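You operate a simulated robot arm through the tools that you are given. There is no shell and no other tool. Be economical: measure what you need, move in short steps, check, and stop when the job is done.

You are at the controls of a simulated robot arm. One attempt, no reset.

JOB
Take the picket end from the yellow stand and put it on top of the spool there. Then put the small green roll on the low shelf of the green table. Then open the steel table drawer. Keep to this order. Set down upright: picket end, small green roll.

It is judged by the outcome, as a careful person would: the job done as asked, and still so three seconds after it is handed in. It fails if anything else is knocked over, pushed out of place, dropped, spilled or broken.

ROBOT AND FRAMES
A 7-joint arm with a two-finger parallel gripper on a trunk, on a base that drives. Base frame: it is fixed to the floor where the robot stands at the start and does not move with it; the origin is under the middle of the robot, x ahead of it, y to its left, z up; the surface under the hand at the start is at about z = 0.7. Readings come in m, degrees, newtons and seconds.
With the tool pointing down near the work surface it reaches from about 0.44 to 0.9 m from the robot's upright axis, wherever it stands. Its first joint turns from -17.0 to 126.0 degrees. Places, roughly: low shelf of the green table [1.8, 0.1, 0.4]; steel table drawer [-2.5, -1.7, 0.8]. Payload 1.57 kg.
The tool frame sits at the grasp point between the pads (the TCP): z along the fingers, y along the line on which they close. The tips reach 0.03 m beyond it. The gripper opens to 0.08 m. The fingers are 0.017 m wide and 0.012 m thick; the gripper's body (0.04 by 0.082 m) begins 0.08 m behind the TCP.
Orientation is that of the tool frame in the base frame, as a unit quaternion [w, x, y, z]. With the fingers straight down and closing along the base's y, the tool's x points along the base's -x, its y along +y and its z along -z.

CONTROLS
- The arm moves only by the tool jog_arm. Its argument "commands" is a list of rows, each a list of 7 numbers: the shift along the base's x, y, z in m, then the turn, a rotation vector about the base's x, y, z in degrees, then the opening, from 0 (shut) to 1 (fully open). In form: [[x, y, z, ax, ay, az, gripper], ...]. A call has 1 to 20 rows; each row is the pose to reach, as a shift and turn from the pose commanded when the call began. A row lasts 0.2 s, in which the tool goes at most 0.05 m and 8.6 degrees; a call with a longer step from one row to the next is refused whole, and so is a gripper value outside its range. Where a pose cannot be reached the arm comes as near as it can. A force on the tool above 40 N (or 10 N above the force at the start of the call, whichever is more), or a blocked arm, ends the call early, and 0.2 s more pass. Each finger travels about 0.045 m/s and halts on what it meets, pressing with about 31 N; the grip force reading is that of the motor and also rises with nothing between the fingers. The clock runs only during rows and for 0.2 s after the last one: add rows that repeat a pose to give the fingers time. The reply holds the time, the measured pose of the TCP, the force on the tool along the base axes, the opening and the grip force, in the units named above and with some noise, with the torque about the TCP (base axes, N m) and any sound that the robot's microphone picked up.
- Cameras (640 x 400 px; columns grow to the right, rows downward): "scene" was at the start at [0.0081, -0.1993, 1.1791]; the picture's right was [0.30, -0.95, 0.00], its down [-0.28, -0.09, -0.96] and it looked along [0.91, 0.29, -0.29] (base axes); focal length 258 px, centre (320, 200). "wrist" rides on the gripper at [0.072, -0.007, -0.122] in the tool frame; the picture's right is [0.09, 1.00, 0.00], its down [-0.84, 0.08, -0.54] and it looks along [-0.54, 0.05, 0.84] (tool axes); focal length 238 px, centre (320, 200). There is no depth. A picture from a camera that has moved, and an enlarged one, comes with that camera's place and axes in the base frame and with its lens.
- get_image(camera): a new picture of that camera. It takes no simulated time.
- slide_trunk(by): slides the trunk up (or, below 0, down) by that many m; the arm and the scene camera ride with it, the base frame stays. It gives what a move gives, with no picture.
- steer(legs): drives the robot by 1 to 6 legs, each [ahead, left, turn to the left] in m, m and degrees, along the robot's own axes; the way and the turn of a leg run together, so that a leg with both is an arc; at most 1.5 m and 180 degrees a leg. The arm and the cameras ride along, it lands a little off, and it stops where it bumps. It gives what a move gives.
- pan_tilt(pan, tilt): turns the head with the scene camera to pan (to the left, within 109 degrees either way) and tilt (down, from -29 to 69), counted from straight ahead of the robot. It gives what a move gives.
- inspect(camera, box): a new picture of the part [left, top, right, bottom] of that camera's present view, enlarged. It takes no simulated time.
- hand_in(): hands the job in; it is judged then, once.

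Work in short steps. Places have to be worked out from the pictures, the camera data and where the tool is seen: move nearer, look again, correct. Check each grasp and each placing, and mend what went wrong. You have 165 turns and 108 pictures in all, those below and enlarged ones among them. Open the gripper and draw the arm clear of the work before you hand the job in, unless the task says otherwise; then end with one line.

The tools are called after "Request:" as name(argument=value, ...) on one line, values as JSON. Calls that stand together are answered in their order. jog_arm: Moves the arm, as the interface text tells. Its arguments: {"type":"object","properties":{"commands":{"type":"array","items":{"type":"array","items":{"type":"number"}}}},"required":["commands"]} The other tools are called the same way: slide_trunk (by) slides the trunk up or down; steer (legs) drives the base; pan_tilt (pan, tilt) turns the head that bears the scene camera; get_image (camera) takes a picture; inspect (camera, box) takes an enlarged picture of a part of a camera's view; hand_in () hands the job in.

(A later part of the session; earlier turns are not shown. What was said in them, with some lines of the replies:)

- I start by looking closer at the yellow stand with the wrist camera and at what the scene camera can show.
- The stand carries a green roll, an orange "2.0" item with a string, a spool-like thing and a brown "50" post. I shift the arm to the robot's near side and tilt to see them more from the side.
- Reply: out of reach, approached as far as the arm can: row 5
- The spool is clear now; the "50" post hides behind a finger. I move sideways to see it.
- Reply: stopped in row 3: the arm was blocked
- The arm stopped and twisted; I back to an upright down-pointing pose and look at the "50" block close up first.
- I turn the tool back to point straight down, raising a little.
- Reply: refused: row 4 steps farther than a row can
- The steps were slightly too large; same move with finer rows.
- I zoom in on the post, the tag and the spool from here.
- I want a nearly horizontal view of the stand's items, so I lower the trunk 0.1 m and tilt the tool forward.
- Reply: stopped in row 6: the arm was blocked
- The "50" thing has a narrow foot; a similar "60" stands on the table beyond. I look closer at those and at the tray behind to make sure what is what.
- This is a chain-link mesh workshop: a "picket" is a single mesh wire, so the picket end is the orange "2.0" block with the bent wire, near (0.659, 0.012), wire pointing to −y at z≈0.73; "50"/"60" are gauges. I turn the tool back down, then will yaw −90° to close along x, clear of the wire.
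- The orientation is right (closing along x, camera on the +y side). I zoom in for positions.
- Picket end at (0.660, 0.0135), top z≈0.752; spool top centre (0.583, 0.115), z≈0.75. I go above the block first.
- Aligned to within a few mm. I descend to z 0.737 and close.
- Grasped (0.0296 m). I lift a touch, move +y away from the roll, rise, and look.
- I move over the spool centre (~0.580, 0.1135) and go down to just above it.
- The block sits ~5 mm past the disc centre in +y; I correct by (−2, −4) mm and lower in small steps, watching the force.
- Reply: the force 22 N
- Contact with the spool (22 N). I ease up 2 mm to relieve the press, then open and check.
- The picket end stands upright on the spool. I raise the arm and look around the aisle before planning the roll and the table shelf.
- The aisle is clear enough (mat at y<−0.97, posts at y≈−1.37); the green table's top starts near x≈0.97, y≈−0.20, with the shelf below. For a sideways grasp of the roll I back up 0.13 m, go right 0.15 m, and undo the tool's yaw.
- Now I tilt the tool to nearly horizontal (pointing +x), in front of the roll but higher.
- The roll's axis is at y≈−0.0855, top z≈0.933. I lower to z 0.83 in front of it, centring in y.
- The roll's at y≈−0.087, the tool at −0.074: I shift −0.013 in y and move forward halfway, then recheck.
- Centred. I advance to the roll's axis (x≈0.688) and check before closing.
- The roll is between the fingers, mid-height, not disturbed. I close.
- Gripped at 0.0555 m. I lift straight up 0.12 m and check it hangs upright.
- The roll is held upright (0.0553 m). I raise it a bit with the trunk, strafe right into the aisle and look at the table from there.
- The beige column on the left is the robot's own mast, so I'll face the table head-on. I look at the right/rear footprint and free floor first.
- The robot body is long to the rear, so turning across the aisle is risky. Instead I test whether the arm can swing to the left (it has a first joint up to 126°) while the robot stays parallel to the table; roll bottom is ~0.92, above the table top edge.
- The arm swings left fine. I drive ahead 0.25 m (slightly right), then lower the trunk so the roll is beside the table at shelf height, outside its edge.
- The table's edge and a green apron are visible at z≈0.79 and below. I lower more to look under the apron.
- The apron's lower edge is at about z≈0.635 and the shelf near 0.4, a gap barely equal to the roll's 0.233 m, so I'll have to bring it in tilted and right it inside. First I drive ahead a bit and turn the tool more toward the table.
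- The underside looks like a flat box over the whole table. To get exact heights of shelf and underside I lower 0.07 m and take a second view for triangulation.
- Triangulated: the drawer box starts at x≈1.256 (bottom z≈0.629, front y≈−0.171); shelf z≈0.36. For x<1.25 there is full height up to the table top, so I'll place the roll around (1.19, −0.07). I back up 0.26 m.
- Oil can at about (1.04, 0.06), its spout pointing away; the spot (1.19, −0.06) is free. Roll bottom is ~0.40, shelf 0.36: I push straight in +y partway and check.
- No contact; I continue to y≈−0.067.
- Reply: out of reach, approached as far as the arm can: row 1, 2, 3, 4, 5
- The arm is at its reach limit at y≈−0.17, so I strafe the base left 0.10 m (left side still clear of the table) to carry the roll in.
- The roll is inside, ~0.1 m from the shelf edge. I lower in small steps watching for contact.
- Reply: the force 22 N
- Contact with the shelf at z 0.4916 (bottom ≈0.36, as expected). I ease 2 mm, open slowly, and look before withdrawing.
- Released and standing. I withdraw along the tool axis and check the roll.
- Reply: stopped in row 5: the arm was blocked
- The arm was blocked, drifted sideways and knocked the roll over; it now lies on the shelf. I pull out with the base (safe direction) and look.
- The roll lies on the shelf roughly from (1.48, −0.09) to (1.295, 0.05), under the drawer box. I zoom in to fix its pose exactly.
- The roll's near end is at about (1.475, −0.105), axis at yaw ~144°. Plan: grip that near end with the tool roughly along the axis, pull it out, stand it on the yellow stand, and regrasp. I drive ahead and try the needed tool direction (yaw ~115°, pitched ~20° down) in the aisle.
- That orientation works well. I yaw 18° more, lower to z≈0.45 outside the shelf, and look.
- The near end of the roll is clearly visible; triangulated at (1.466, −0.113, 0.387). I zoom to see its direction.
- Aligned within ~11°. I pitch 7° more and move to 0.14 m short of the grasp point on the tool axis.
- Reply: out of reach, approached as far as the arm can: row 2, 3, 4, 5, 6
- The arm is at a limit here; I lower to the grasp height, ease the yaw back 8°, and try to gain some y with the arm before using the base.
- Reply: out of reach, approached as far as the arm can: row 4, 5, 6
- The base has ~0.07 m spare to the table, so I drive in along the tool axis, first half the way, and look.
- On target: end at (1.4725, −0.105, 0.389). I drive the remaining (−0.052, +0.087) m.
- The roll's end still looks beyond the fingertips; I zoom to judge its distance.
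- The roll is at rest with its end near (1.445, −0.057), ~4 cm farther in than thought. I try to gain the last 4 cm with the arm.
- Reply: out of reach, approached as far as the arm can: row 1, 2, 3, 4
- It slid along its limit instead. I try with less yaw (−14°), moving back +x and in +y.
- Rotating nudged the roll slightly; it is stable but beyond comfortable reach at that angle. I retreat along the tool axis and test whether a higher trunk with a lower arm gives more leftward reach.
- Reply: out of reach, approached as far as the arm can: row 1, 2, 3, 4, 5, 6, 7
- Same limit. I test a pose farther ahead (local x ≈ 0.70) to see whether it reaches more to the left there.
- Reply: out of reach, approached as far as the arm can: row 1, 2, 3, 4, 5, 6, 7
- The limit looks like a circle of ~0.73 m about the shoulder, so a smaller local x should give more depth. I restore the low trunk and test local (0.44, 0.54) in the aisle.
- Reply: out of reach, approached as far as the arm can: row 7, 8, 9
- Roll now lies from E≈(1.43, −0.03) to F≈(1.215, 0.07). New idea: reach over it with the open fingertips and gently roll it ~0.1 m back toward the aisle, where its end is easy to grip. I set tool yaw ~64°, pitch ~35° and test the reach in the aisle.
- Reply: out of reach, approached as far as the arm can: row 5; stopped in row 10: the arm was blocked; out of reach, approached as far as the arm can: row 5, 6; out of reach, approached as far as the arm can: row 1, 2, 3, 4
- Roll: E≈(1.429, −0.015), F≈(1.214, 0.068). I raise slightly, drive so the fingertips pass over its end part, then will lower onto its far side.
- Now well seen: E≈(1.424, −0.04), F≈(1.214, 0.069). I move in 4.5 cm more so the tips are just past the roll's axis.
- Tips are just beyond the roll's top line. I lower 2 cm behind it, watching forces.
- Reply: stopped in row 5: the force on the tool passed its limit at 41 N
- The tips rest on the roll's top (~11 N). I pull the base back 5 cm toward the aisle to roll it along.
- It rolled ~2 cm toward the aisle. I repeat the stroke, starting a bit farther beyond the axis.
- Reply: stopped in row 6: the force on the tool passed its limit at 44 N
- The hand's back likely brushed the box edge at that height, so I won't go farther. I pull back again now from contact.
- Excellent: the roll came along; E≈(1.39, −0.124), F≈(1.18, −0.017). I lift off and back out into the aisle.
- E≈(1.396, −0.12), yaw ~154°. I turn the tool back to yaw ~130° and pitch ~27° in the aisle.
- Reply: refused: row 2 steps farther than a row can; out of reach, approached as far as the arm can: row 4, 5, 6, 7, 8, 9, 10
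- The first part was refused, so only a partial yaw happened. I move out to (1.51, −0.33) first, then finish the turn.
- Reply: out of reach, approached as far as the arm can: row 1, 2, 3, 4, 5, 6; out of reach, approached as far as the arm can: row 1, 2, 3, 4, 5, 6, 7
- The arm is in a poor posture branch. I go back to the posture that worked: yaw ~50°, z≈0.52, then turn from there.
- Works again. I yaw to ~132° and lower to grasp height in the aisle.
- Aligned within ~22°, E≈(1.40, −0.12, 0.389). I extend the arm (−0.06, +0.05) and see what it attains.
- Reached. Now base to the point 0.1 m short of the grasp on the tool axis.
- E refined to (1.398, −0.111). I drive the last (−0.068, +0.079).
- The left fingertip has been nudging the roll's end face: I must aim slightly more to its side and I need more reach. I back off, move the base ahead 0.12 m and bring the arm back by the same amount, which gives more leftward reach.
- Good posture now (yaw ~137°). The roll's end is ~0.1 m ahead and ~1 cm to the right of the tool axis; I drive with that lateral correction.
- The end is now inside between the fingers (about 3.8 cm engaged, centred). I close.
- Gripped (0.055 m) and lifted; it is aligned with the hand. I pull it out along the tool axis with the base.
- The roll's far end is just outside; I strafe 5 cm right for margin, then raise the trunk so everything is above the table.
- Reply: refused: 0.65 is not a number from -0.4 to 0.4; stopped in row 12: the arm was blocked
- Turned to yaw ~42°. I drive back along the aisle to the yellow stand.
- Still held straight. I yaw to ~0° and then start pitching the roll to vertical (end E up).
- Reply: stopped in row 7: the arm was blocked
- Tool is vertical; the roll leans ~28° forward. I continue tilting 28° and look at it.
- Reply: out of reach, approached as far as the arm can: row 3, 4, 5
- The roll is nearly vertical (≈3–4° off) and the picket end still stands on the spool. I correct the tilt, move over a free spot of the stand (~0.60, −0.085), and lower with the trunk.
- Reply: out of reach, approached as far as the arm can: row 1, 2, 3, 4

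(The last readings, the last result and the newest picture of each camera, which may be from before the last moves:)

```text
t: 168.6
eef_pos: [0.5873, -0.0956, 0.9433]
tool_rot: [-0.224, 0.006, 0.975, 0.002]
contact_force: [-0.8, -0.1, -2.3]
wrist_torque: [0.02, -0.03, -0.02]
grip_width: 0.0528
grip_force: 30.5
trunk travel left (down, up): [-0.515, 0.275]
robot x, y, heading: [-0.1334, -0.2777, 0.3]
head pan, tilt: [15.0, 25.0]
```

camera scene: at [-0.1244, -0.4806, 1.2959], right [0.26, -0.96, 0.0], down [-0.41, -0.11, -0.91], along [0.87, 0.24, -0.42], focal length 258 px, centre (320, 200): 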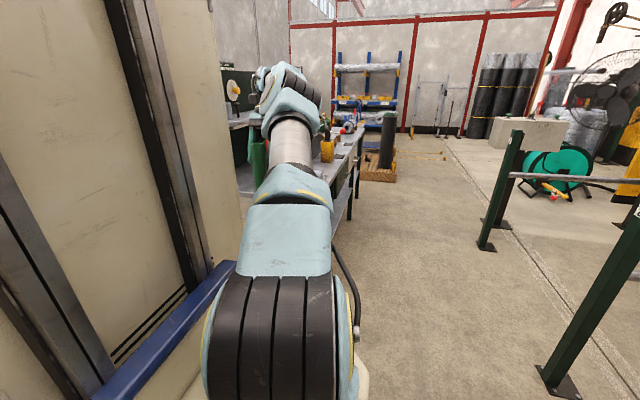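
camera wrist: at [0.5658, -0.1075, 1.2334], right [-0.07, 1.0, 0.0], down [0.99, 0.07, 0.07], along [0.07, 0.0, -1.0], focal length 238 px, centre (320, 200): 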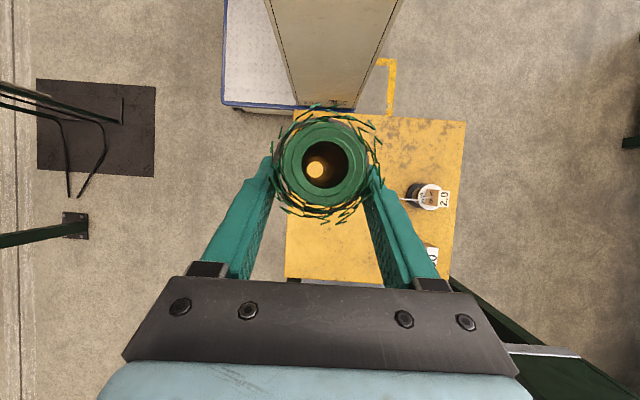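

Request:
slide_trunk(by=-0.012)

Request:
jog_arm(commands=[[0, 0, -0.004, 0, 0, 0, 0.25], [0, 0, -0.008, 0, 0, 0, 0.25], [0, 0, -0.011, 0, 0, 0, 0.25], [0, 0, -0.014, 0, 0, 0, 0.25]])

```text
t: 169.2
eef_pos: [0.5871, -0.0964, 0.9328]
tool_rot: [-0.224, 0.006, 0.975, 0.002]
contact_force: [-0.4, -0.8, -2.7]
wrist_torque: [-0.01, -0.03, 0.01]
grip_width: 0.0532
grip_force: 31.0
trunk travel left (down, up): [-0.503, 0.287]
robot x, y, heading: [-0.1343, -0.2759, 0.3]
head pan, tilt: [15.0, 25.0]
```

```text
t: 170.2
eef_pos: [0.5871, -0.0955, 0.9181]
tool_rot: [-0.224, 0.006, 0.975, 0.002]
contact_force: [-0.4, -0.2, -2.9]
wrist_torque: [-0.02, -0.05, 0.02]
grip_width: 0.0529
grip_force: 30.9
trunk travel left (down, up): [-0.503, 0.287]
robot x, y, heading: [-0.136, -0.2763, 0.6]
head pan, tilt: [15.0, 25.0]
```

No contact yet; I lower further in millimetre steps.

Request:
jog_arm(commands=[[0, 0, -0.003, 0, 0, 0, 0.25], [0, 0, -0.006, 0, 0, 0, 0.25], [0, 0, -0.008, 0, 0, 0, 0.25], [0, 0, -0.01, 0, 0, 0, 0.25]])

```text
t: 171.2
eef_pos: [0.588, -0.0969, 0.9077]
tool_rot: [-0.224, 0.006, 0.975, 0.0]
contact_force: [-0.2, 0.0, -1.6]
wrist_torque: [-0.04, -0.07, -0.01]
grip_width: 0.0532
grip_force: 31.5
trunk travel left (down, up): [-0.503, 0.287]
robot x, y, heading: [-0.1342, -0.2775, 0.1]
head pan, tilt: [15.0, 25.0]
```

Request:
jog_arm(commands=[[0, 0, -0.002, 0, 0, 0, 0.25], [0, 0, -0.004, 0, 0, 0, 0.25], [0, 0, -0.004, 0, 0, 0, 0.25]])

Request:
get_image(camera="wrist")

```text
t: 172.0
eef_pos: [0.5873, -0.0965, 0.9051]
tool_rot: [-0.224, 0.005, 0.975, 0.002]
contact_force: [0.1, -0.1, -2.5]
wrist_torque: [0.02, -0.02, 0.03]
grip_width: 0.053
grip_force: 31.0
trunk travel left (down, up): [-0.503, 0.287]
robot x, y, heading: [-0.134, -0.2776, 0.3]
head pan, tilt: [15.0, 25.0]
```

```text
15 pictures are left
camera wrist: at [0.5764, -0.1021, 1.0448], right [-0.07, 1.0, 0.04], down [0.99, 0.06, 0.12], along [0.12, 0.05, -0.99], focal length 238 px, centre (320, 200)
```

wrist: 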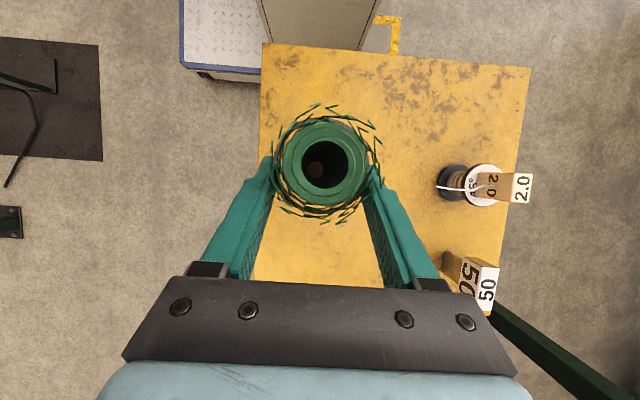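

Upright now. I keep lowering gently until contact.

Request:
jog_arm(commands=[[0, 0, -0.002, 0, 0, 0, 0.25], [0, 0, -0.004, 0, 0, 0, 0.25], [0, 0, -0.006, 0, 0, 0, 0.25], [0, 0, -0.008, 0, 0, 0, 0.25], [0, 0, -0.008, 0, 0, 0, 0.25]])

```text
t: 173.2
eef_pos: [0.588, -0.0953, 0.8977]
tool_rot: [-0.223, 0.007, 0.975, 0.003]
contact_force: [3.1, -1.8, 22.6]
wrist_torque: [-0.32, 0.23, 0.04]
grip_width: 0.0529
grip_force: 31.2
trunk travel left (down, up): [-0.503, 0.287]
robot x, y, heading: [-0.1316, -0.275, 0.3]
head pan, tilt: [15.0, 25.0]
```

Contact. I ease up 2 mm, open, and retreat along the tool axis.

Request:
jog_arm(commands=[[0, 0, 0.002, 0, 0, 0, 0.25], [0, 0, 0.002, 0, 0, 0, 0.5], [0, 0, 0.002, 0, 0, 0, 0.75], [0, 0, 0.002, 0, 0, 0, 1], [0, 0, 0.002, 0, 0, 0, 1], [0, 0, 0.002, 0, 0, 0, 1], [0.009, 0, 0.02, 0, 0, 0, 1], [0.022, 0, 0.047, 0, 0, 0, 1], [0.035, 0, 0.074, 0, 0, 0, 1], [0.035, 0, 0.11, 0, 0, 0, 1]])

Request:
get_image(camera="wrist")

```text
t: 175.4
eef_pos: [0.585, -0.1099, 0.9524]
tool_rot: [-0.224, 0.007, 0.975, 0.003]
contact_force: [-0.1, 0.7, 0.1]
wrist_torque: [0.02, -0.02, 0.0]
grip_width: 0.0801
grip_force: 0.1
out of reach, approached as far as the arm can: row 7, 8, 9, 10
trunk travel left (down, up): [-0.503, 0.287]
robot x, y, heading: [-0.1318, -0.2782, 0.2]
head pan, tilt: [15.0, 25.0]
```

```text
14 pictures are left
camera wrist: at [0.5734, -0.116, 1.0929], right [-0.07, 1.0, 0.04], down [0.99, 0.06, 0.12], along [0.12, 0.05, -0.99], focal length 238 px, centre (320, 200)
```

wrist: 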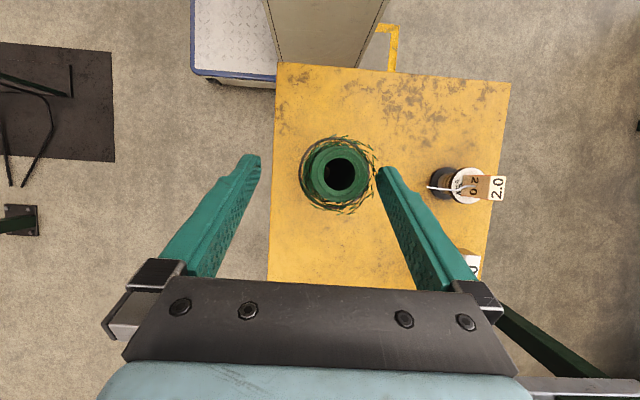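

The roll stands upright on the stand at about (0.573, −0.096). I raise the trunk, reposition the base and turn the tool to horizontal for a side grasp like before.

Request:
slide_trunk(by=0.15)

Request:
steer(legs=[[-0.11, 0.12, 0]])

Request:
jog_arm(commands=[[0, -0.01, 0, 0, -8, 0, 1], [0, -0.02, 0, 0, -16, 0, 1], [0, -0.03, 0, 0, -24, 0, 1], [0, -0.04, 0, 0, -32, 0, 1], [0, -0.05, 0, 0, -40, 0, 1], [0, -0.06, -0.01, 0, -48, 0, 1], [0, -0.08, -0.01, 0, -56, 0, 1], [0, -0.09, -0.02, 0, -64, 0, 1], [0, -0.1, -0.02, 0, -72, 0, 1], [0, -0.1, -0.03, 0, -80, 0, 1], [0, -0.1, -0.04, 0, -88, 0, 1], [0, -0.1, -0.05, 0, -96, 0, 1], [0, -0.1, -0.06, 0, -105, 0, 1], [0, -0.1, -0.06, 0, -105, 0, 1]])

```text
t: 177.2
eef_pos: [0.5854, -0.1095, 1.1015]
tool_rot: [-0.223, 0.006, 0.975, 0.002]
contact_force: [0.1, 0.4, -0.1]
wrist_torque: [0.0, 0.02, 0.04]
grip_width: 0.0799
grip_force: 0.1
trunk travel left (down, up): [-0.653, 0.137]
robot x, y, heading: [-0.133, -0.2803, 0.5]
head pan, tilt: [15.0, 25.0]
```

```text
t: 178.6
eef_pos: [0.4743, 0.0092, 1.1024]
tool_rot: [-0.223, 0.008, 0.975, 0.003]
contact_force: [0.2, -0.3, 0.1]
wrist_torque: [-0.01, 0.0, -0.01]
grip_width: 0.08
grip_force: 0.0
trunk travel left (down, up): [-0.653, 0.137]
robot x, y, heading: [-0.2454, -0.1578, 0.3]
head pan, tilt: [15.0, 25.0]
```

```text
refused: row 13 steps farther than a row can; nothing moved
```

Request:
jog_arm(commands=[[0, -0.01, 0, 0, -8, 0, 1], [0, -0.02, 0, 0, -16, 0, 1], [0, -0.03, 0, 0, -24, 0, 1], [0, -0.04, 0, 0, -32, 0, 1], [0, -0.05, 0, 0, -40, 0, 1], [0, -0.06, -0.01, 0, -48, 0, 1], [0, -0.08, -0.01, 0, -56, 0, 1], [0, -0.09, -0.02, 0, -64, 0, 1], [0, -0.1, -0.02, 0, -72, 0, 1], [0, -0.1, -0.03, 0, -80, 0, 1], [0, -0.1, -0.04, 0, -88, 0, 1], [0, -0.1, -0.05, 0, -96, 0, 1], [0, -0.1, -0.06, 0, -104, 0, 1], [0, -0.1, -0.06, 0, -106, 0, 1]])

```text
t: 181.6
eef_pos: [0.4738, -0.0887, 1.0415]
tool_rot: [0.644, 0.002, 0.765, 0.008]
contact_force: [-0.6, 0.5, 0.5]
wrist_torque: [0.01, 0.03, -0.01]
grip_width: 0.0797
grip_force: 0.0
trunk travel left (down, up): [-0.653, 0.137]
robot x, y, heading: [-0.2485, -0.1547, 0.3]
head pan, tilt: [15.0, 25.0]
```

Horizontal again. I lower the trunk 0.21 m in front of the roll and look.

Request:
slide_trunk(by=-0.21)

Request:
get_image(camera="wrist")

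```text
t: 183.9
eef_pos: [0.4747, -0.089, 0.8329]
tool_rot: [0.644, 0.001, 0.765, 0.008]
contact_force: [-0.3, -0.3, 0.5]
wrist_torque: [0.01, 0.01, -0.02]
grip_width: 0.08
grip_force: 0.2
trunk travel left (down, up): [-0.443, 0.347]
robot x, y, heading: [-0.2467, -0.156, -0.1]
head pan, tilt: [15.0, 25.0]
```

```text
13 pictures are left
camera wrist: at [0.3426, -0.096, 0.7819], right [-0.02, 1.0, -0.08], down [-0.39, 0.06, 0.92], along [0.92, 0.05, 0.39], focal length 238 px, centre (320, 200)
```

wrist: 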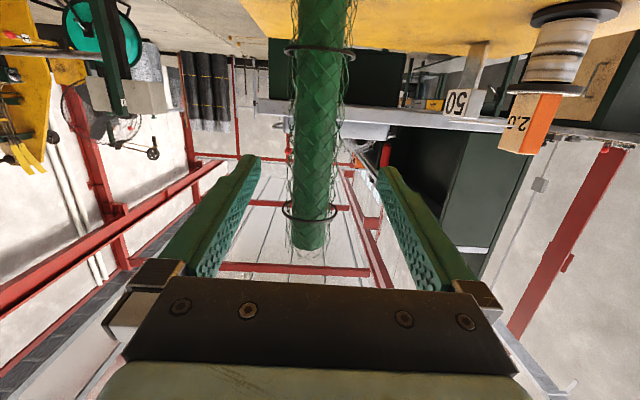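

Centred. I advance 0.098 m and close.

Request:
jog_arm(commands=[[0.03, -0.001, 0, 0, 0, 0, 1], [0.06, -0.001, 0, 0, 0, 0, 1], [0.085, -0.001, 0, 0, 0, 0, 1], [0.098, -0.001, 0, 0, 0, 0, 1], [0.098, -0.001, 0, 0, 0, 0, 1], [0.098, -0.001, 0, 0, 0, 0, 0.7], [0.098, -0.001, 0, 0, 0, 0, 0.5], [0.098, -0.001, 0, 0, 0, 0, 0.25], [0.098, -0.001, 0, 0, 0, 0, 0.25], [0.098, -0.001, 0, 0, 0, 0, 0.25]])

Request:
jog_arm(commands=[[0, 0, 0.02, 0, 0, 0, 0.25], [0, 0, 0.06, 0, 0, 0, 0.25], [0, 0, 0.1, 0, 0, 0, 0.25], [0, 0, 0.12, 0, 0, 0, 0.25], [0, 0, 0.12, 0, 0, 0, 0.25]])

Request:
get_image(camera="wrist")

```text
t: 186.1
eef_pos: [0.5728, -0.0914, 0.8336]
tool_rot: [0.644, 0.002, 0.765, 0.007]
contact_force: [0.1, -1.3, -0.3]
wrist_torque: [-0.16, 0.0, 0.04]
grip_width: 0.0532
grip_force: 31.1
trunk travel left (down, up): [-0.443, 0.347]
robot x, y, heading: [-0.2438, -0.1563, 0.0]
head pan, tilt: [15.0, 25.0]
```

```text
t: 187.3
eef_pos: [0.5716, -0.0905, 0.952]
tool_rot: [0.643, 0.002, 0.766, 0.007]
contact_force: [0.2, -0.2, -2.9]
wrist_torque: [-0.01, 0.02, 0.02]
grip_width: 0.0531
grip_force: 30.9
trunk travel left (down, up): [-0.443, 0.347]
robot x, y, heading: [-0.2457, -0.1552, -0.1]
head pan, tilt: [15.0, 25.0]
```

```text
12 pictures are left
camera wrist: at [0.4405, -0.0971, 0.9013], right [-0.02, 1.0, -0.08], down [-0.39, 0.06, 0.92], along [0.92, 0.05, 0.39], focal length 238 px, centre (320, 200)
```

wrist: 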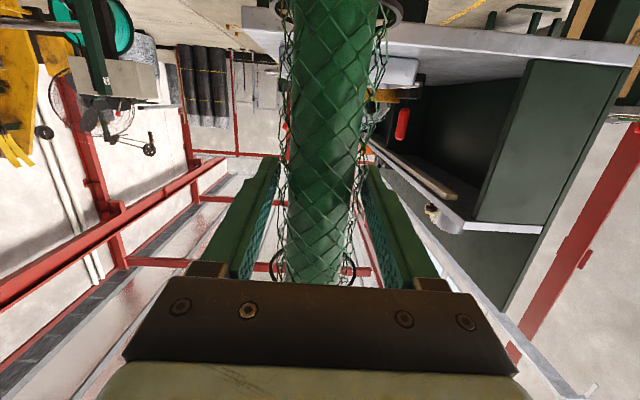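

Held upright (0.053 m). I repeat the transfer: raise, into the aisle, ahead to the table.

Request:
slide_trunk(by=0.1)

Request:
steer(legs=[[0, -0.53, 0], [0.92, 0, 0]])

Request:
jog_arm(commands=[[-0.01, 0.035, 0, 0, 0, 3, 0.25], [-0.025, 0.07, 0, 0, 0, 6, 0.25], [-0.04, 0.105, 0, 0, 0, 9, 0.25], [-0.055, 0.14, 0, 0, 0, 12, 0.25], [-0.07, 0.175, 0, 0, 0, 15, 0.25], [-0.085, 0.21, 0, 0, 0, 18, 0.25], [-0.105, 0.245, 0, 0, 0, 21, 0.25], [-0.125, 0.28, 0, 0, 0, 24, 0.25], [-0.15, 0.31, 0, 0, 0, 27, 0.25], [-0.175, 0.34, 0, 0, 0, 30, 0.25], [-0.175, 0.34, 0, 0, 0, 30, 0.25]])

Request:
jog_arm(commands=[[-0.02, 0, 0, 0, 0, 5, 0.25], [-0.035, 0, 0, 0, 0, 10, 0.25], [-0.05, 0, 0, 0, 0, 15, 0.25], [-0.07, 0, 0, 0, 0, 20, 0.25], [-0.085, 0, 0, 0, 0, 25, 0.25], [-0.1, 0, 0, 0, 0, 30, 0.25], [-0.1, 0, 0, 0, 0, 30, 0.25]])

```text
t: 188.6
eef_pos: [0.5724, -0.0906, 1.0511]
tool_rot: [0.644, 0.002, 0.765, 0.007]
contact_force: [-0.8, -0.2, -3.1]
wrist_torque: [0.02, 0.03, -0.02]
grip_width: 0.0531
grip_force: 31.1
trunk travel left (down, up): [-0.543, 0.247]
robot x, y, heading: [-0.2461, -0.1574, 0.0]
head pan, tilt: [15.0, 25.0]
```

```text
t: 196.2
eef_pos: [1.5116, -0.6251, 1.0519]
tool_rot: [0.644, 0.005, 0.765, 0.005]
contact_force: [0.4, 0.6, -2.4]
wrist_torque: [-0.04, -0.02, 0.0]
grip_width: 0.0533
grip_force: 30.7
trunk travel left (down, up): [-0.543, 0.247]
robot x, y, heading: [0.694, -0.6803, -0.4]
head pan, tilt: [15.0, 25.0]
```

```text
t: 198.6
eef_pos: [1.3389, -0.2822, 1.0507]
tool_rot: [0.621, -0.193, 0.74, 0.171]
contact_force: [1.0, -1.1, -2.8]
wrist_torque: [-0.02, -0.02, 0.01]
grip_width: 0.053
grip_force: 30.9
trunk travel left (down, up): [-0.543, 0.247]
robot x, y, heading: [0.6965, -0.6836, -0.7]
head pan, tilt: [15.0, 25.0]
```

```text
t: 200.2
eef_pos: [1.241, -0.2834, 1.0453]
tool_rot: [0.551, -0.378, 0.668, 0.327]
contact_force: [-0.7, -0.7, -3.1]
wrist_torque: [-0.04, -0.01, -0.01]
grip_width: 0.053
grip_force: 31.5
trunk travel left (down, up): [-0.543, 0.247]
robot x, y, heading: [0.6942, -0.6833, -0.2]
head pan, tilt: [15.0, 25.0]
```

I shift slightly (−0.045, −0.035) and lower beside the table.

Request:
steer(legs=[[-0.045, -0.035, 0]])

Request:
slide_trunk(by=-0.4)

Request:
slide_trunk(by=-0.115)

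Request:
jog_arm(commands=[[0, 0.03, 0, 0, 0, 0, 0.25], [0, 0.06, 0, 0, 0, 0, 0.25], [0, 0.09, 0, 0, 0, 0, 0.25], [0, 0.115, 0, 0, 0, 0, 0.25], [0, 0.115, 0, 0, 0, 0, 0.25]])

Request:
get_image(camera="wrist")

```text
t: 201.1
eef_pos: [1.1957, -0.3196, 1.0457]
tool_rot: [0.553, -0.378, 0.667, 0.328]
contact_force: [0.2, 0.3, -2.4]
wrist_torque: [-0.03, 0.0, 0.03]
grip_width: 0.0531
grip_force: 31.5
trunk travel left (down, up): [-0.543, 0.247]
robot x, y, heading: [0.6471, -0.7197, -0.2]
head pan, tilt: [15.0, 25.0]
```

```text
t: 205.0
eef_pos: [1.1974, -0.3238, 0.6466]
tool_rot: [0.554, -0.375, 0.668, 0.326]
contact_force: [0.3, 0.9, -2.9]
wrist_torque: [0.0, 0.0, -0.02]
grip_width: 0.0532
grip_force: 30.8
trunk travel left (down, up): [-0.143, 0.647]
robot x, y, heading: [0.6479, -0.7197, -0.1]
head pan, tilt: [15.0, 25.0]
```

```text
t: 206.4
eef_pos: [1.1981, -0.3224, 0.5302]
tool_rot: [0.554, -0.374, 0.669, 0.325]
contact_force: [0.1, -0.2, -2.9]
wrist_torque: [-0.03, 0.01, 0.03]
grip_width: 0.0529
grip_force: 31.3
trunk travel left (down, up): [-0.028, 0.762]
robot x, y, heading: [0.6457, -0.7217, -0.3]
head pan, tilt: [15.0, 25.0]
```

```text
t: 207.6
eef_pos: [1.1924, -0.2064, 0.5349]
tool_rot: [0.553, -0.378, 0.666, 0.327]
contact_force: [-0.3, 0.0, -2.2]
wrist_torque: [-0.03, 0.03, -0.01]
grip_width: 0.0532
grip_force: 31.4
trunk travel left (down, up): [-0.028, 0.762]
robot x, y, heading: [0.6451, -0.7223, -0.3]
head pan, tilt: [15.0, 25.0]
```

```text
11 pictures are left
camera wrist: at [1.1299, -0.3228, 0.4833], right [-0.87, 0.48, -0.07], down [-0.25, -0.31, 0.92], along [0.42, 0.82, 0.39], focal length 238 px, centre (320, 200)
```

wrist: 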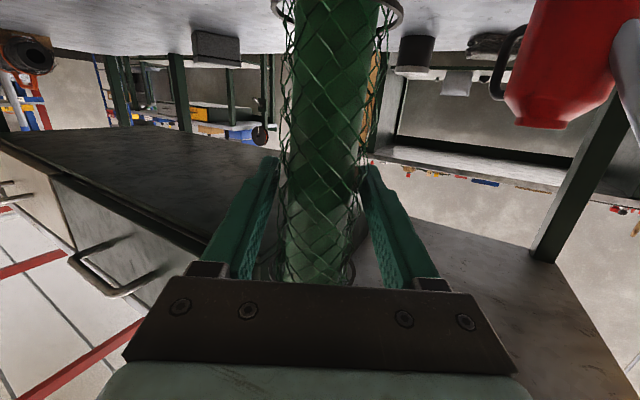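

Same situation as before; base left 0.115 m to carry it in, then lower.

Request:
steer(legs=[[0, 0.115, 0]])

Request:
jog_arm(commands=[[0, 0, -0.01, 0, 0, 0, 0.25], [0, 0, -0.02, 0, 0, 0, 0.25], [0, 0, -0.028, 0, 0, 0, 0.25], [0, 0, -0.028, 0, 0, 0, 0.25]])

```text
t: 208.8
eef_pos: [1.194, -0.0936, 0.5348]
tool_rot: [0.554, -0.377, 0.666, 0.326]
contact_force: [0.1, 0.7, -3.3]
wrist_torque: [0.0, 0.01, 0.05]
grip_width: 0.0532
grip_force: 30.3
trunk travel left (down, up): [-0.028, 0.762]
robot x, y, heading: [0.6522, -0.6064, -0.6]
head pan, tilt: [15.0, 25.0]
```

```text
t: 209.8
eef_pos: [1.1941, -0.0924, 0.505]
tool_rot: [0.554, -0.377, 0.666, 0.327]
contact_force: [-0.9, 0.8, -3.2]
wrist_torque: [0.0, 0.03, 0.02]
grip_width: 0.0531
grip_force: 31.1
trunk travel left (down, up): [-0.028, 0.762]
robot x, y, heading: [0.6536, -0.6029, -0.5]
head pan, tilt: [15.0, 25.0]
```

Request:
jog_arm(commands=[[0, 0, -0.004, 0, 0, 0, 0.25], [0, 0, -0.007, 0, 0, 0, 0.25], [0, 0, -0.009, 0, 0, 0, 0.25], [0, 0, -0.011, 0, 0, 0, 0.25], [0, 0, -0.011, 0, 0, 0, 0.25]])

```text
t: 211.0
eef_pos: [1.1933, -0.0929, 0.4941]
tool_rot: [0.554, -0.377, 0.667, 0.325]
contact_force: [0.2, -0.9, -0.1]
wrist_torque: [-0.12, 0.0, -0.04]
grip_width: 0.0532
grip_force: 31.0
trunk travel left (down, up): [-0.028, 0.762]
robot x, y, heading: [0.6494, -0.6061, -0.7]
head pan, tilt: [15.0, 25.0]
```

Weight just taken by the shelf. I seat it 1.5 mm more, then open slowly and look.

Request:
jog_arm(commands=[[0, 0, -0.0015, 0, 0, 0, 0.25], [0, 0, -0.0015, 0, 0, 0, 0.5], [0, 0, -0.0015, 0, 0, 0, 0.65], [0, 0, -0.0015, 0, 0, 0, 0.8], [0, 0, -0.0015, 0, 0, 0, 1], [0, 0, -0.0015, 0, 0, 0, 1], [0, 0, -0.0015, 0, 0, 0, 1]])

Request:
get_image(camera="wrist")

```text
t: 212.6
eef_pos: [1.1934, -0.0922, 0.4921]
tool_rot: [0.553, -0.378, 0.666, 0.327]
contact_force: [0.5, -0.5, -0.1]
wrist_torque: [0.02, 0.01, 0.04]
grip_width: 0.0797
grip_force: 0.0
trunk travel left (down, up): [-0.028, 0.762]
robot x, y, heading: [0.6467, -0.6054, -0.4]
head pan, tilt: [15.0, 25.0]
```

```text
10 pictures are left
camera wrist: at [1.132, -0.2092, 0.4427], right [-0.87, 0.49, -0.07], down [-0.25, -0.31, 0.92], along [0.43, 0.82, 0.39], focal length 238 px, centre (320, 200)
```

wrist: 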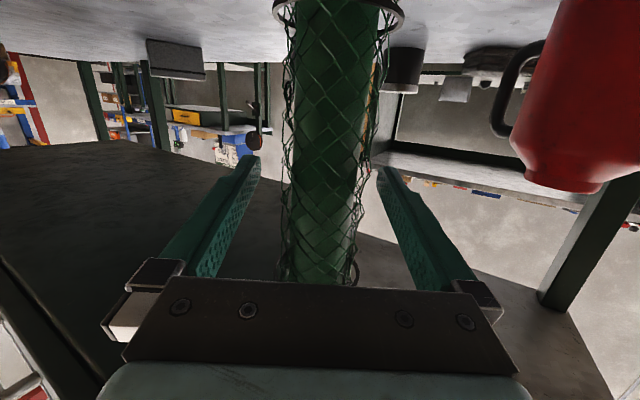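

It stands alone. I withdraw with the base straight back along the tool axis.

Request:
steer(legs=[[-0.075, -0.13, 0]])

Request:
get_image(camera="wrist")

```text
t: 214.0
eef_pos: [1.1165, -0.2244, 0.4924]
tool_rot: [0.554, -0.379, 0.665, 0.328]
contact_force: [-0.1, 0.1, 0.0]
wrist_torque: [-0.03, 0.0, 0.02]
grip_width: 0.0802
grip_force: 0.1
trunk travel left (down, up): [-0.028, 0.762]
robot x, y, heading: [0.5727, -0.7349, -0.5]
head pan, tilt: [15.0, 25.0]
```

```text
9 pictures are left
camera wrist: at [1.0553, -0.3401, 0.4427], right [-0.87, 0.49, -0.07], down [-0.25, -0.31, 0.92], along [0.42, 0.82, 0.39], focal length 238 px, centre (320, 200)
```

wrist: 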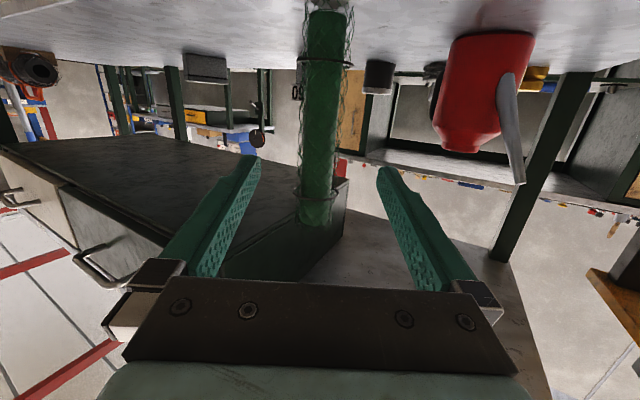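

The roll stands upright on the low shelf. Now I bring the arm clear of the table edge, raise the trunk and swing the arm forward again.

Request:
jog_arm(commands=[[0.015, -0.03, 0, 0, 0, 0, 1], [0.03, -0.06, 0, 0, 0, 0, 1], [0.045, -0.09, 0, 0, 0, 0, 1], [0.06, -0.12, 0, 0, 0, 0, 1], [0.06, -0.12, 0, 0, 0, 0, 1]])

Request:
slide_trunk(by=0.4)

Request:
jog_arm(commands=[[0.03, -0.02, 0.02, 0, 0, -7, 1], [0.06, -0.04, 0.03, 0, 0, -14, 1], [0.09, -0.06, 0.04, 0, 0, -21, 1], [0.11, -0.09, 0.05, 0, 0, -28, 1], [0.13, -0.12, 0.05, 0, 0, -35, 1], [0.15, -0.15, 0.05, 0, 0, -42, 1], [0.16, -0.19, 0.05, 0, 0, -49, 1], [0.17, -0.22, 0.05, 0, 0, -56, 1], [0.17, -0.25, 0.05, 0, 0, -60, 1], [0.17, -0.25, 0.05, 0, 0, -60, 1]])

```text
t: 215.2
eef_pos: [1.1776, -0.3441, 0.494]
tool_rot: [0.554, -0.377, 0.666, 0.326]
contact_force: [-0.6, 0.7, -0.6]
wrist_torque: [-0.03, -0.02, 0.02]
grip_width: 0.08
grip_force: 0.1
trunk travel left (down, up): [-0.028, 0.762]
robot x, y, heading: [0.5744, -0.7364, -0.2]
head pan, tilt: [15.0, 25.0]
```

```text
t: 219.1
eef_pos: [1.178, -0.3442, 0.894]
tool_rot: [0.554, -0.378, 0.666, 0.326]
contact_force: [0.9, 0.0, -0.1]
wrist_torque: [-0.04, 0.02, 0.0]
grip_width: 0.08
grip_force: 0.1
trunk travel left (down, up): [-0.428, 0.362]
robot x, y, heading: [0.5715, -0.734, -0.5]
head pan, tilt: [15.0, 25.0]
```

```text
t: 221.2
eef_pos: [1.3482, -0.5962, 0.9443]
tool_rot: [0.643, 0.006, 0.766, 0.006]
contact_force: [0.6, 0.7, 0.5]
wrist_torque: [0.02, -0.01, 0.01]
grip_width: 0.0799
grip_force: 0.1
trunk travel left (down, up): [-0.428, 0.362]
robot x, y, heading: [0.5752, -0.7354, -0.4]
head pan, tilt: [15.0, 25.0]
```

Arm is forward and clear. Next the drawer near (−2.5, −1.7): I back out past the stand and look behind to the right.

Request:
steer(legs=[[-0.1, 0.06, 0], [-0.8, 0, 0], [-0.1, 0.3, 0]])

Request:
pan_tilt(pan=-109, tilt=18)

Request:
get_image(camera="scene")

```text
t: 228.0
eef_pos: [0.3706, -0.2189, 0.9435]
tool_rot: [0.643, 0.007, 0.765, 0.005]
contact_force: [0.1, -0.1, -0.3]
wrist_torque: [-0.03, -0.02, 0.0]
grip_width: 0.0802
grip_force: 0.1
trunk travel left (down, up): [-0.428, 0.362]
robot x, y, heading: [-0.4055, -0.3545, -0.9]
head pan, tilt: [15.0, 25.0]
```

```text
t: 230.1
eef_pos: [0.3713, -0.2184, 0.9438]
tool_rot: [0.642, 0.007, 0.766, 0.005]
contact_force: [-0.5, -0.4, 0.6]
wrist_torque: [0.0, 0.01, 0.04]
grip_width: 0.0802
grip_force: 0.0
trunk travel left (down, up): [-0.428, 0.362]
robot x, y, heading: [-0.408, -0.3555, -0.6]
head pan, tilt: [-108.9, 18.0]
```

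```text
8 pictures are left
camera scene: at [-0.5191, -0.6706, 1.0802], right [-0.94, 0.33, 0.0], down [0.1, 0.29, -0.95], along [-0.32, -0.9, -0.31], focal length 258 px, centre (320, 200)
```

scene: 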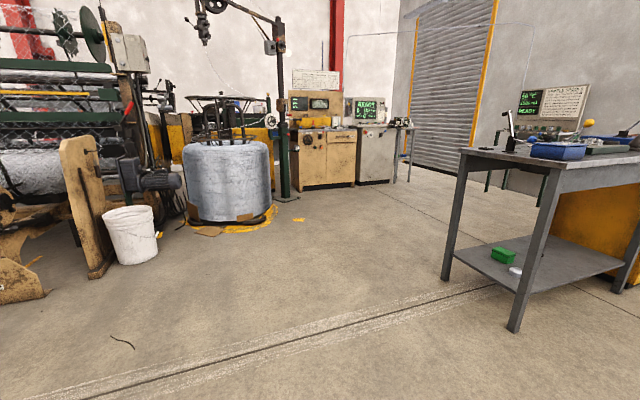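

The steel table is at right, its near end at x≈−1.85 (y −1.36…−1.81). I move into the open floor, turn right 90°, and look at its front.

Request:
steer(legs=[[-0.35, -0.2, 0], [0, 0, -90]])

Request:
pan_tilt(pan=-65, tilt=20)

Request:
get_image(camera="scene")

```text
t: 236.4
eef_pos: [-0.6159, -1.331, 0.9437]
tool_rot: [0.457, 0.548, 0.535, -0.453]
contact_force: [-0.3, 0.2, -0.5]
wrist_torque: [-0.01, 0.01, 0.01]
grip_width: 0.0799
grip_force: 0.1
trunk travel left (down, up): [-0.428, 0.362]
robot x, y, heading: [-0.7524, -0.5542, -90.5]
head pan, tilt: [-108.9, 18.0]
```

```text
t: 237.5
eef_pos: [-0.6167, -1.3305, 0.9434]
tool_rot: [0.458, 0.547, 0.535, -0.453]
contact_force: [0.0, -0.5, -1.5]
wrist_torque: [-0.03, -0.02, -0.01]
grip_width: 0.0801
grip_force: 0.0
trunk travel left (down, up): [-0.428, 0.362]
robot x, y, heading: [-0.7494, -0.5535, -90.7]
head pan, tilt: [-65.0, 20.0]
```

```text
7 pictures are left
camera scene: at [-1.0663, -0.5086, 1.077], right [-0.41, 0.91, 0.0], down [0.31, 0.14, -0.94], along [-0.86, -0.39, -0.34], focal length 258 px, centre (320, 200)
```

scene: 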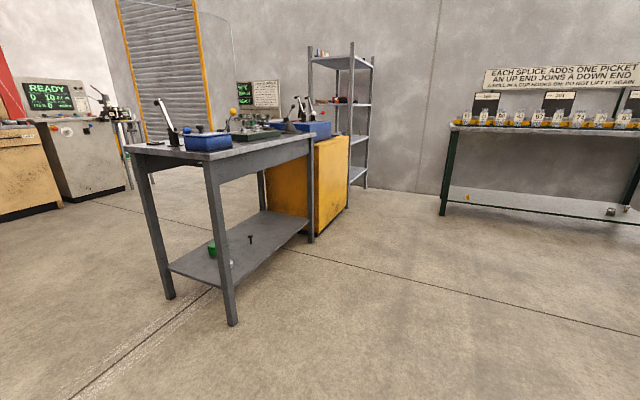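

I zoom on the table's apron to find the drawer.

Request:
inspect(camera="scene", box=[110, 80, 360, 250])

```text
2.35 times, centred on (235, 165) of scene
camera zoom: at [-1.0663, -0.5086, 1.077], right [-0.41, 0.91, 0.0], down [0.31, 0.14, -0.94], along [-0.86, -0.39, -0.34], focal length 607 px, centre (520, 282)
```

zoom: 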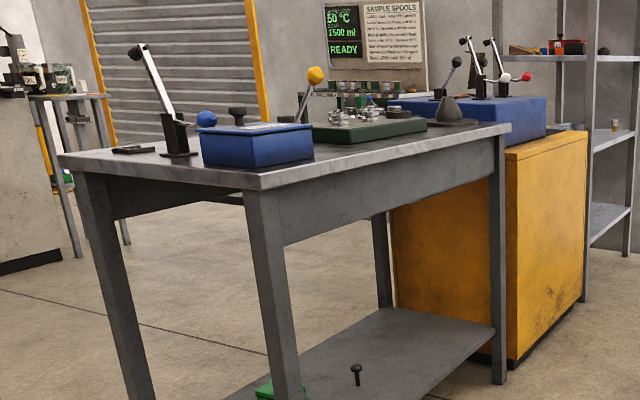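

No drawer on the +x or +y sides, so it faces −y. Open floor lies beyond the table's end; I drive round at x≈−1.3 to y≈−3.05, over to x≈−2.2, and turn to face +y.

Request:
steer(legs=[[0, -0.55, 0], [1.3, 0, 0], [1.2, 0, 0], [0, -0.9, 0], [0, 0, -180]])

Request:
pan_tilt(pan=0, tilt=15)

Request:
get_image(camera="scene")

```text
t: 264.1
eef_pos: [-2.3422, -2.2843, 0.9437]
tool_rot: [0.448, -0.54, 0.543, 0.461]
contact_force: [-0.3, -0.6, -0.9]
wrist_torque: [0.0, 0.03, -0.01]
grip_width: 0.0799
grip_force: 0.0
trunk travel left (down, up): [-0.428, 0.362]
robot x, y, heading: [-2.1969, -3.0567, 90.3]
head pan, tilt: [-65.0, 20.0]
```

```text
t: 265.4
eef_pos: [-2.3428, -2.2843, 0.9433]
tool_rot: [0.447, -0.541, 0.543, 0.461]
contact_force: [0.7, -0.2, -0.6]
wrist_torque: [-0.03, -0.02, 0.0]
grip_width: 0.0796
grip_force: 0.0
trunk travel left (down, up): [-0.428, 0.362]
robot x, y, heading: [-2.1946, -3.0541, 90.5]
head pan, tilt: [0.0, 15.0]
```

```text
5 pictures are left
camera scene: at [-1.9643, -3.0402, 1.0851], right [1.0, 0.01, 0.0], down [0.0, -0.26, -0.97], along [-0.01, 0.97, -0.26], focal length 258 px, centre (320, 200)
```

scene: 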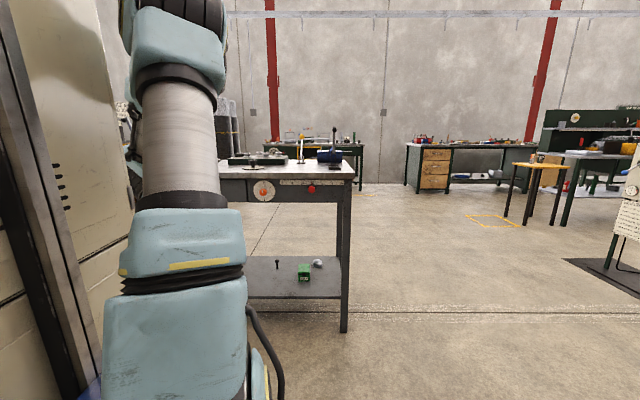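

The −y side has a front panel with a dial and a red knob. I zoom in.

Request:
inspect(camera="scene", box=[215, 150, 365, 220])

```text
4.27 times, centred on (290, 185) of scene
camera zoom: at [-1.9643, -3.0402, 1.0851], right [1.0, 0.01, 0.0], down [0.0, -0.26, -0.97], along [-0.01, 0.97, -0.26], focal length 1101 px, centre (448, 264)
```

zoom: 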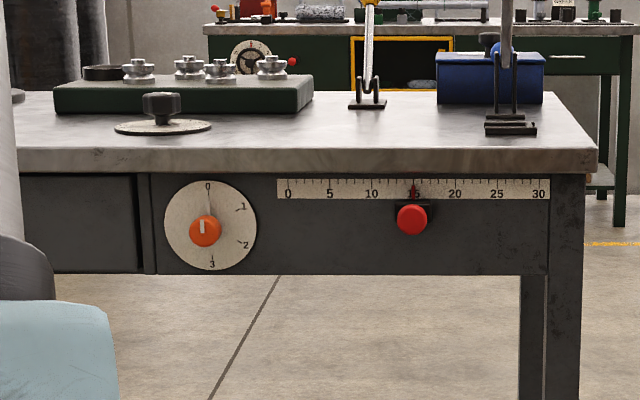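

The drawer is left of the dial panel: right edge x≈−2.33, z 0.75–0.86. I line the arm up with its centre (x≈−2.55), lower, and look with the wrist camera for the handle.

Request:
steer(legs=[[0.12, 0.2, 0]])

Request:
slide_trunk(by=-0.13)

Request:
get_image(camera="wrist")

```text
t: 267.2
eef_pos: [-2.5413, -2.1674, 0.9434]
tool_rot: [0.448, -0.541, 0.542, 0.462]
contact_force: [-0.5, -0.4, 0.3]
wrist_torque: [0.02, 0.0, 0.02]
grip_width: 0.0801
grip_force: 0.1
trunk travel left (down, up): [-0.428, 0.362]
robot x, y, heading: [-2.3904, -2.9404, 90.2]
head pan, tilt: [0.0, 15.0]
```

```text
t: 268.7
eef_pos: [-2.5413, -2.1679, 0.8141]
tool_rot: [0.448, -0.54, 0.543, 0.461]
contact_force: [-0.9, 0.0, -0.1]
wrist_torque: [0.02, -0.02, 0.0]
grip_width: 0.08
grip_force: 0.0
trunk travel left (down, up): [-0.298, 0.492]
robot x, y, heading: [-2.3888, -2.9432, 90.1]
head pan, tilt: [0.0, 15.0]
```

```text
3 pictures are left
camera wrist: at [-2.5346, -2.3001, 0.7639], right [-1.0, -0.02, -0.07], down [-0.06, -0.39, 0.92], along [-0.05, 0.92, 0.39], focal length 238 px, centre (320, 200)
```

wrist: 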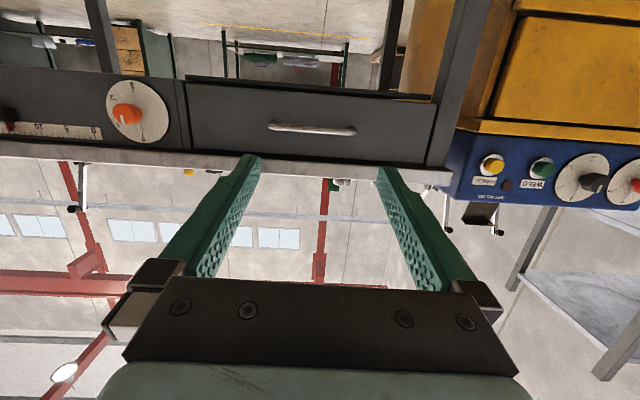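

The handle is a horizontal bar, centre ≈(−2.534, −1.89, 0.811). I roll the tool 90° about its axis so the fingers close vertically.

Request:
jog_arm(commands=[[0, 0, 0, 0, 8.05, -1.4, 0.7], [0, 0, 0, 0, 16.1, -2.8, 0.7], [0, 0, 0, 0, 24.2, -4.2, 0.7], [0, 0, 0, 0, 32.2, -5.7, 0.7], [0, 0, 0, 0, 40.3, -7.1, 0.7], [0, 0, 0, 0, 48.3, -8.5, 0.7], [0, 0, 0, 0, 56.4, -9.9, 0.7], [0, 0, 0, 0, 64.4, -11.3, 0.7], [0, 0, 0, 0, 72.5, -12.8, 0.7], [0, 0, 0, 0, 80.5, -14.2, 0.7], [0, 0, 0, 0, 88.6, -15.6, 0.7], [0, 0, 0, 0, 88.6, -15.6, 0.7]])

```text
t: 271.3
eef_pos: [-2.5412, -2.1685, 0.8131]
tool_rot: [-0.005, 0.006, 0.763, 0.647]
contact_force: [-0.6, -0.6, 0.4]
wrist_torque: [0.0, -0.01, 0.02]
grip_width: 0.0558
grip_force: 0.1
trunk travel left (down, up): [-0.298, 0.492]
robot x, y, heading: [-2.3943, -2.9408, 90.3]
head pan, tilt: [0.0, 15.0]
```

Fingers now close vertically. I drive ahead 0.2 m and check alignment with the handle.

Request:
steer(legs=[[0.2, 0, 0]])

Request:
get_image(camera="wrist")

```text
t: 272.9
eef_pos: [-2.5452, -1.97, 0.8132]
tool_rot: [-0.005, 0.005, 0.762, 0.647]
contact_force: [0.0, 0.4, 0.4]
wrist_torque: [0.01, -0.03, 0.01]
grip_width: 0.0558
grip_force: 0.1
trunk travel left (down, up): [-0.298, 0.492]
robot x, y, heading: [-2.3946, -2.7456, 90.5]
head pan, tilt: [0.0, 15.0]
```

```text
2 pictures are left
camera wrist: at [-2.616, -2.0911, 0.8272], right [-0.08, 0.16, 0.98], down [0.84, -0.52, 0.15], along [0.54, 0.84, -0.09], focal length 238 px, centre (320, 200)
```

wrist: 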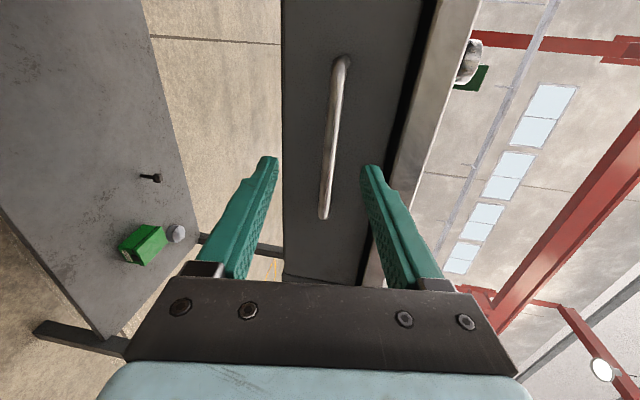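

Handle at y≈−1.88, z≈0.81, centred between the fingers. I drive 0.062 m closer, then jog the last 1.5 cm and close.

Request:
steer(legs=[[0.062, 0, 0]])

Request:
jog_arm(commands=[[0.003, 0.006, -0.002, 0, 0, 0, 0.7], [0.006, 0.012, -0.003, 0, 0, 0, 0.7], [0.006, 0.016, -0.003, 0, 0, 0, 0.7], [0.006, 0.016, -0.003, 0, 0, 0, 0.5], [0.006, 0.016, -0.003, 0, 0, 0, 0.3], [0.006, 0.016, -0.003, 0, 0, 0, 0.1], [0.006, 0.016, -0.003, 0, 0, 0, 0], [0.006, 0.016, -0.003, 0, 0, 0, 0], [0.006, 0.016, -0.003, 0, 0, 0, 0]])

```text
t: 273.9
eef_pos: [-2.5445, -1.9074, 0.8149]
tool_rot: [-0.004, 0.004, 0.763, 0.647]
contact_force: [-0.6, 0.3, -1.1]
wrist_torque: [-0.02, -0.01, 0.05]
grip_width: 0.056
grip_force: 0.1
trunk travel left (down, up): [-0.298, 0.492]
robot x, y, heading: [-2.391, -2.6812, 90.4]
head pan, tilt: [0.0, 15.0]
```

```text
t: 275.9
eef_pos: [-2.5389, -1.8903, 0.8097]
tool_rot: [-0.004, 0.004, 0.763, 0.647]
contact_force: [0.6, -0.2, -1.5]
wrist_torque: [-0.01, -0.52, 0.15]
grip_width: 0.0117
grip_force: 29.4
trunk travel left (down, up): [-0.298, 0.492]
robot x, y, heading: [-2.3949, -2.6788, 90.4]
head pan, tilt: [0.0, 15.0]
```

The bar is gripped (0.0117 m). I pull by driving straight back in steps.

Request:
steer(legs=[[-0.1, 0, 0]])

Request:
steer(legs=[[-0.1, 0, 0]])

```text
t: 277.0
eef_pos: [-2.5392, -1.988, 0.8086]
tool_rot: [-0.004, 0.005, 0.763, 0.646]
contact_force: [-2.0, 1.8, -1.8]
wrist_torque: [0.01, -0.46, 0.38]
grip_width: 0.0118
grip_force: 29.2
trunk travel left (down, up): [-0.298, 0.492]
robot x, y, heading: [-2.3946, -2.7767, 90.4]
head pan, tilt: [0.0, 15.0]
```

```text
t: 278.2
eef_pos: [-2.5379, -2.0886, 0.8088]
tool_rot: [-0.005, 0.005, 0.763, 0.646]
contact_force: [2.8, 1.7, -0.6]
wrist_torque: [0.0, -0.45, 0.22]
grip_width: 0.0118
grip_force: 29.3
trunk travel left (down, up): [-0.298, 0.492]
robot x, y, heading: [-2.3924, -2.88, 90.3]
head pan, tilt: [0.0, 15.0]
```

Opened 0.2 m, grip holds. A little more, watching the force.

Request:
steer(legs=[[-0.06, 0, 0]])

```text
t: 279.2
eef_pos: [-2.538, -2.1475, 0.8093]
tool_rot: [-0.005, 0.004, 0.763, 0.647]
contact_force: [0.5, 1.2, -0.1]
wrist_torque: [0.01, -0.43, 0.28]
grip_width: 0.0121
grip_force: 29.5
trunk travel left (down, up): [-0.298, 0.492]
robot x, y, heading: [-2.3975, -2.9384, 90.8]
head pan, tilt: [0.0, 15.0]
```

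The drawer is out 0.26 m. I open the gripper and back away.

Request:
jog_arm(commands=[[0, 0, 0, 0, 0, 0, 0.3], [0, 0, 0, 0, 0, 0, 0.6], [0, 0, 0, 0, 0, 0, 0.7], [0, 0, 0, 0, 0, 0, 0.7], [0, 0, 0, 0, 0, 0, 0.7]])

Request:
steer(legs=[[-0.2, 0, 0]])

Request:
get_image(camera="wrist")

```text
t: 280.4
eef_pos: [-2.5382, -2.1486, 0.8098]
tool_rot: [-0.004, 0.004, 0.763, 0.647]
contact_force: [0.1, 0.0, -1.4]
wrist_torque: [-0.01, 0.01, -0.01]
grip_width: 0.0561
grip_force: 0.0
trunk travel left (down, up): [-0.298, 0.492]
robot x, y, heading: [-2.3958, -2.9363, 90.3]
head pan, tilt: [0.0, 15.0]
```

```text
t: 281.9
eef_pos: [-2.5377, -2.3455, 0.81]
tool_rot: [-0.005, 0.004, 0.763, 0.647]
contact_force: [1.0, -0.6, 0.2]
wrist_torque: [-0.02, 0.02, 0.04]
grip_width: 0.056
grip_force: 0.3
trunk travel left (down, up): [-0.298, 0.492]
robot x, y, heading: [-2.3908, -3.1389, 90.7]
head pan, tilt: [0.0, 15.0]
```

```text
1 pictures are left
camera wrist: at [-2.6093, -2.4673, 0.8234], right [-0.08, 0.16, 0.98], down [0.84, -0.52, 0.15], along [0.54, 0.84, -0.09], focal length 238 px, centre (320, 200)
```

wrist: 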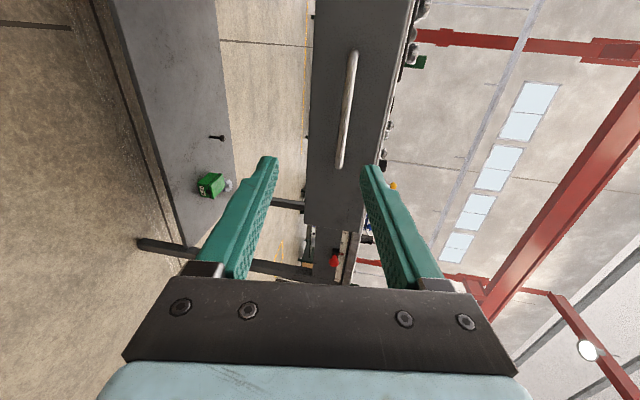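

The drawer stands open, the picket end is on the spool and the green roll is upright on the shelf. The gripper is open and the arm is clear, so I hand in.

Request:
hand_in()

```text
The job is handed in.
```

I finished all three steps in the order asked and handed the job in: the picket end stands on the spool, the small green roll stands upright on the green table's low shelf, and the steel table drawer is open about 0.26 m. On the first try I knocked the roll over on the shelf while pulling the hand out. I stood it up again, and the last picture of it shows it standing. I took the picket end to be the orange "2.0" block with the bent wire.
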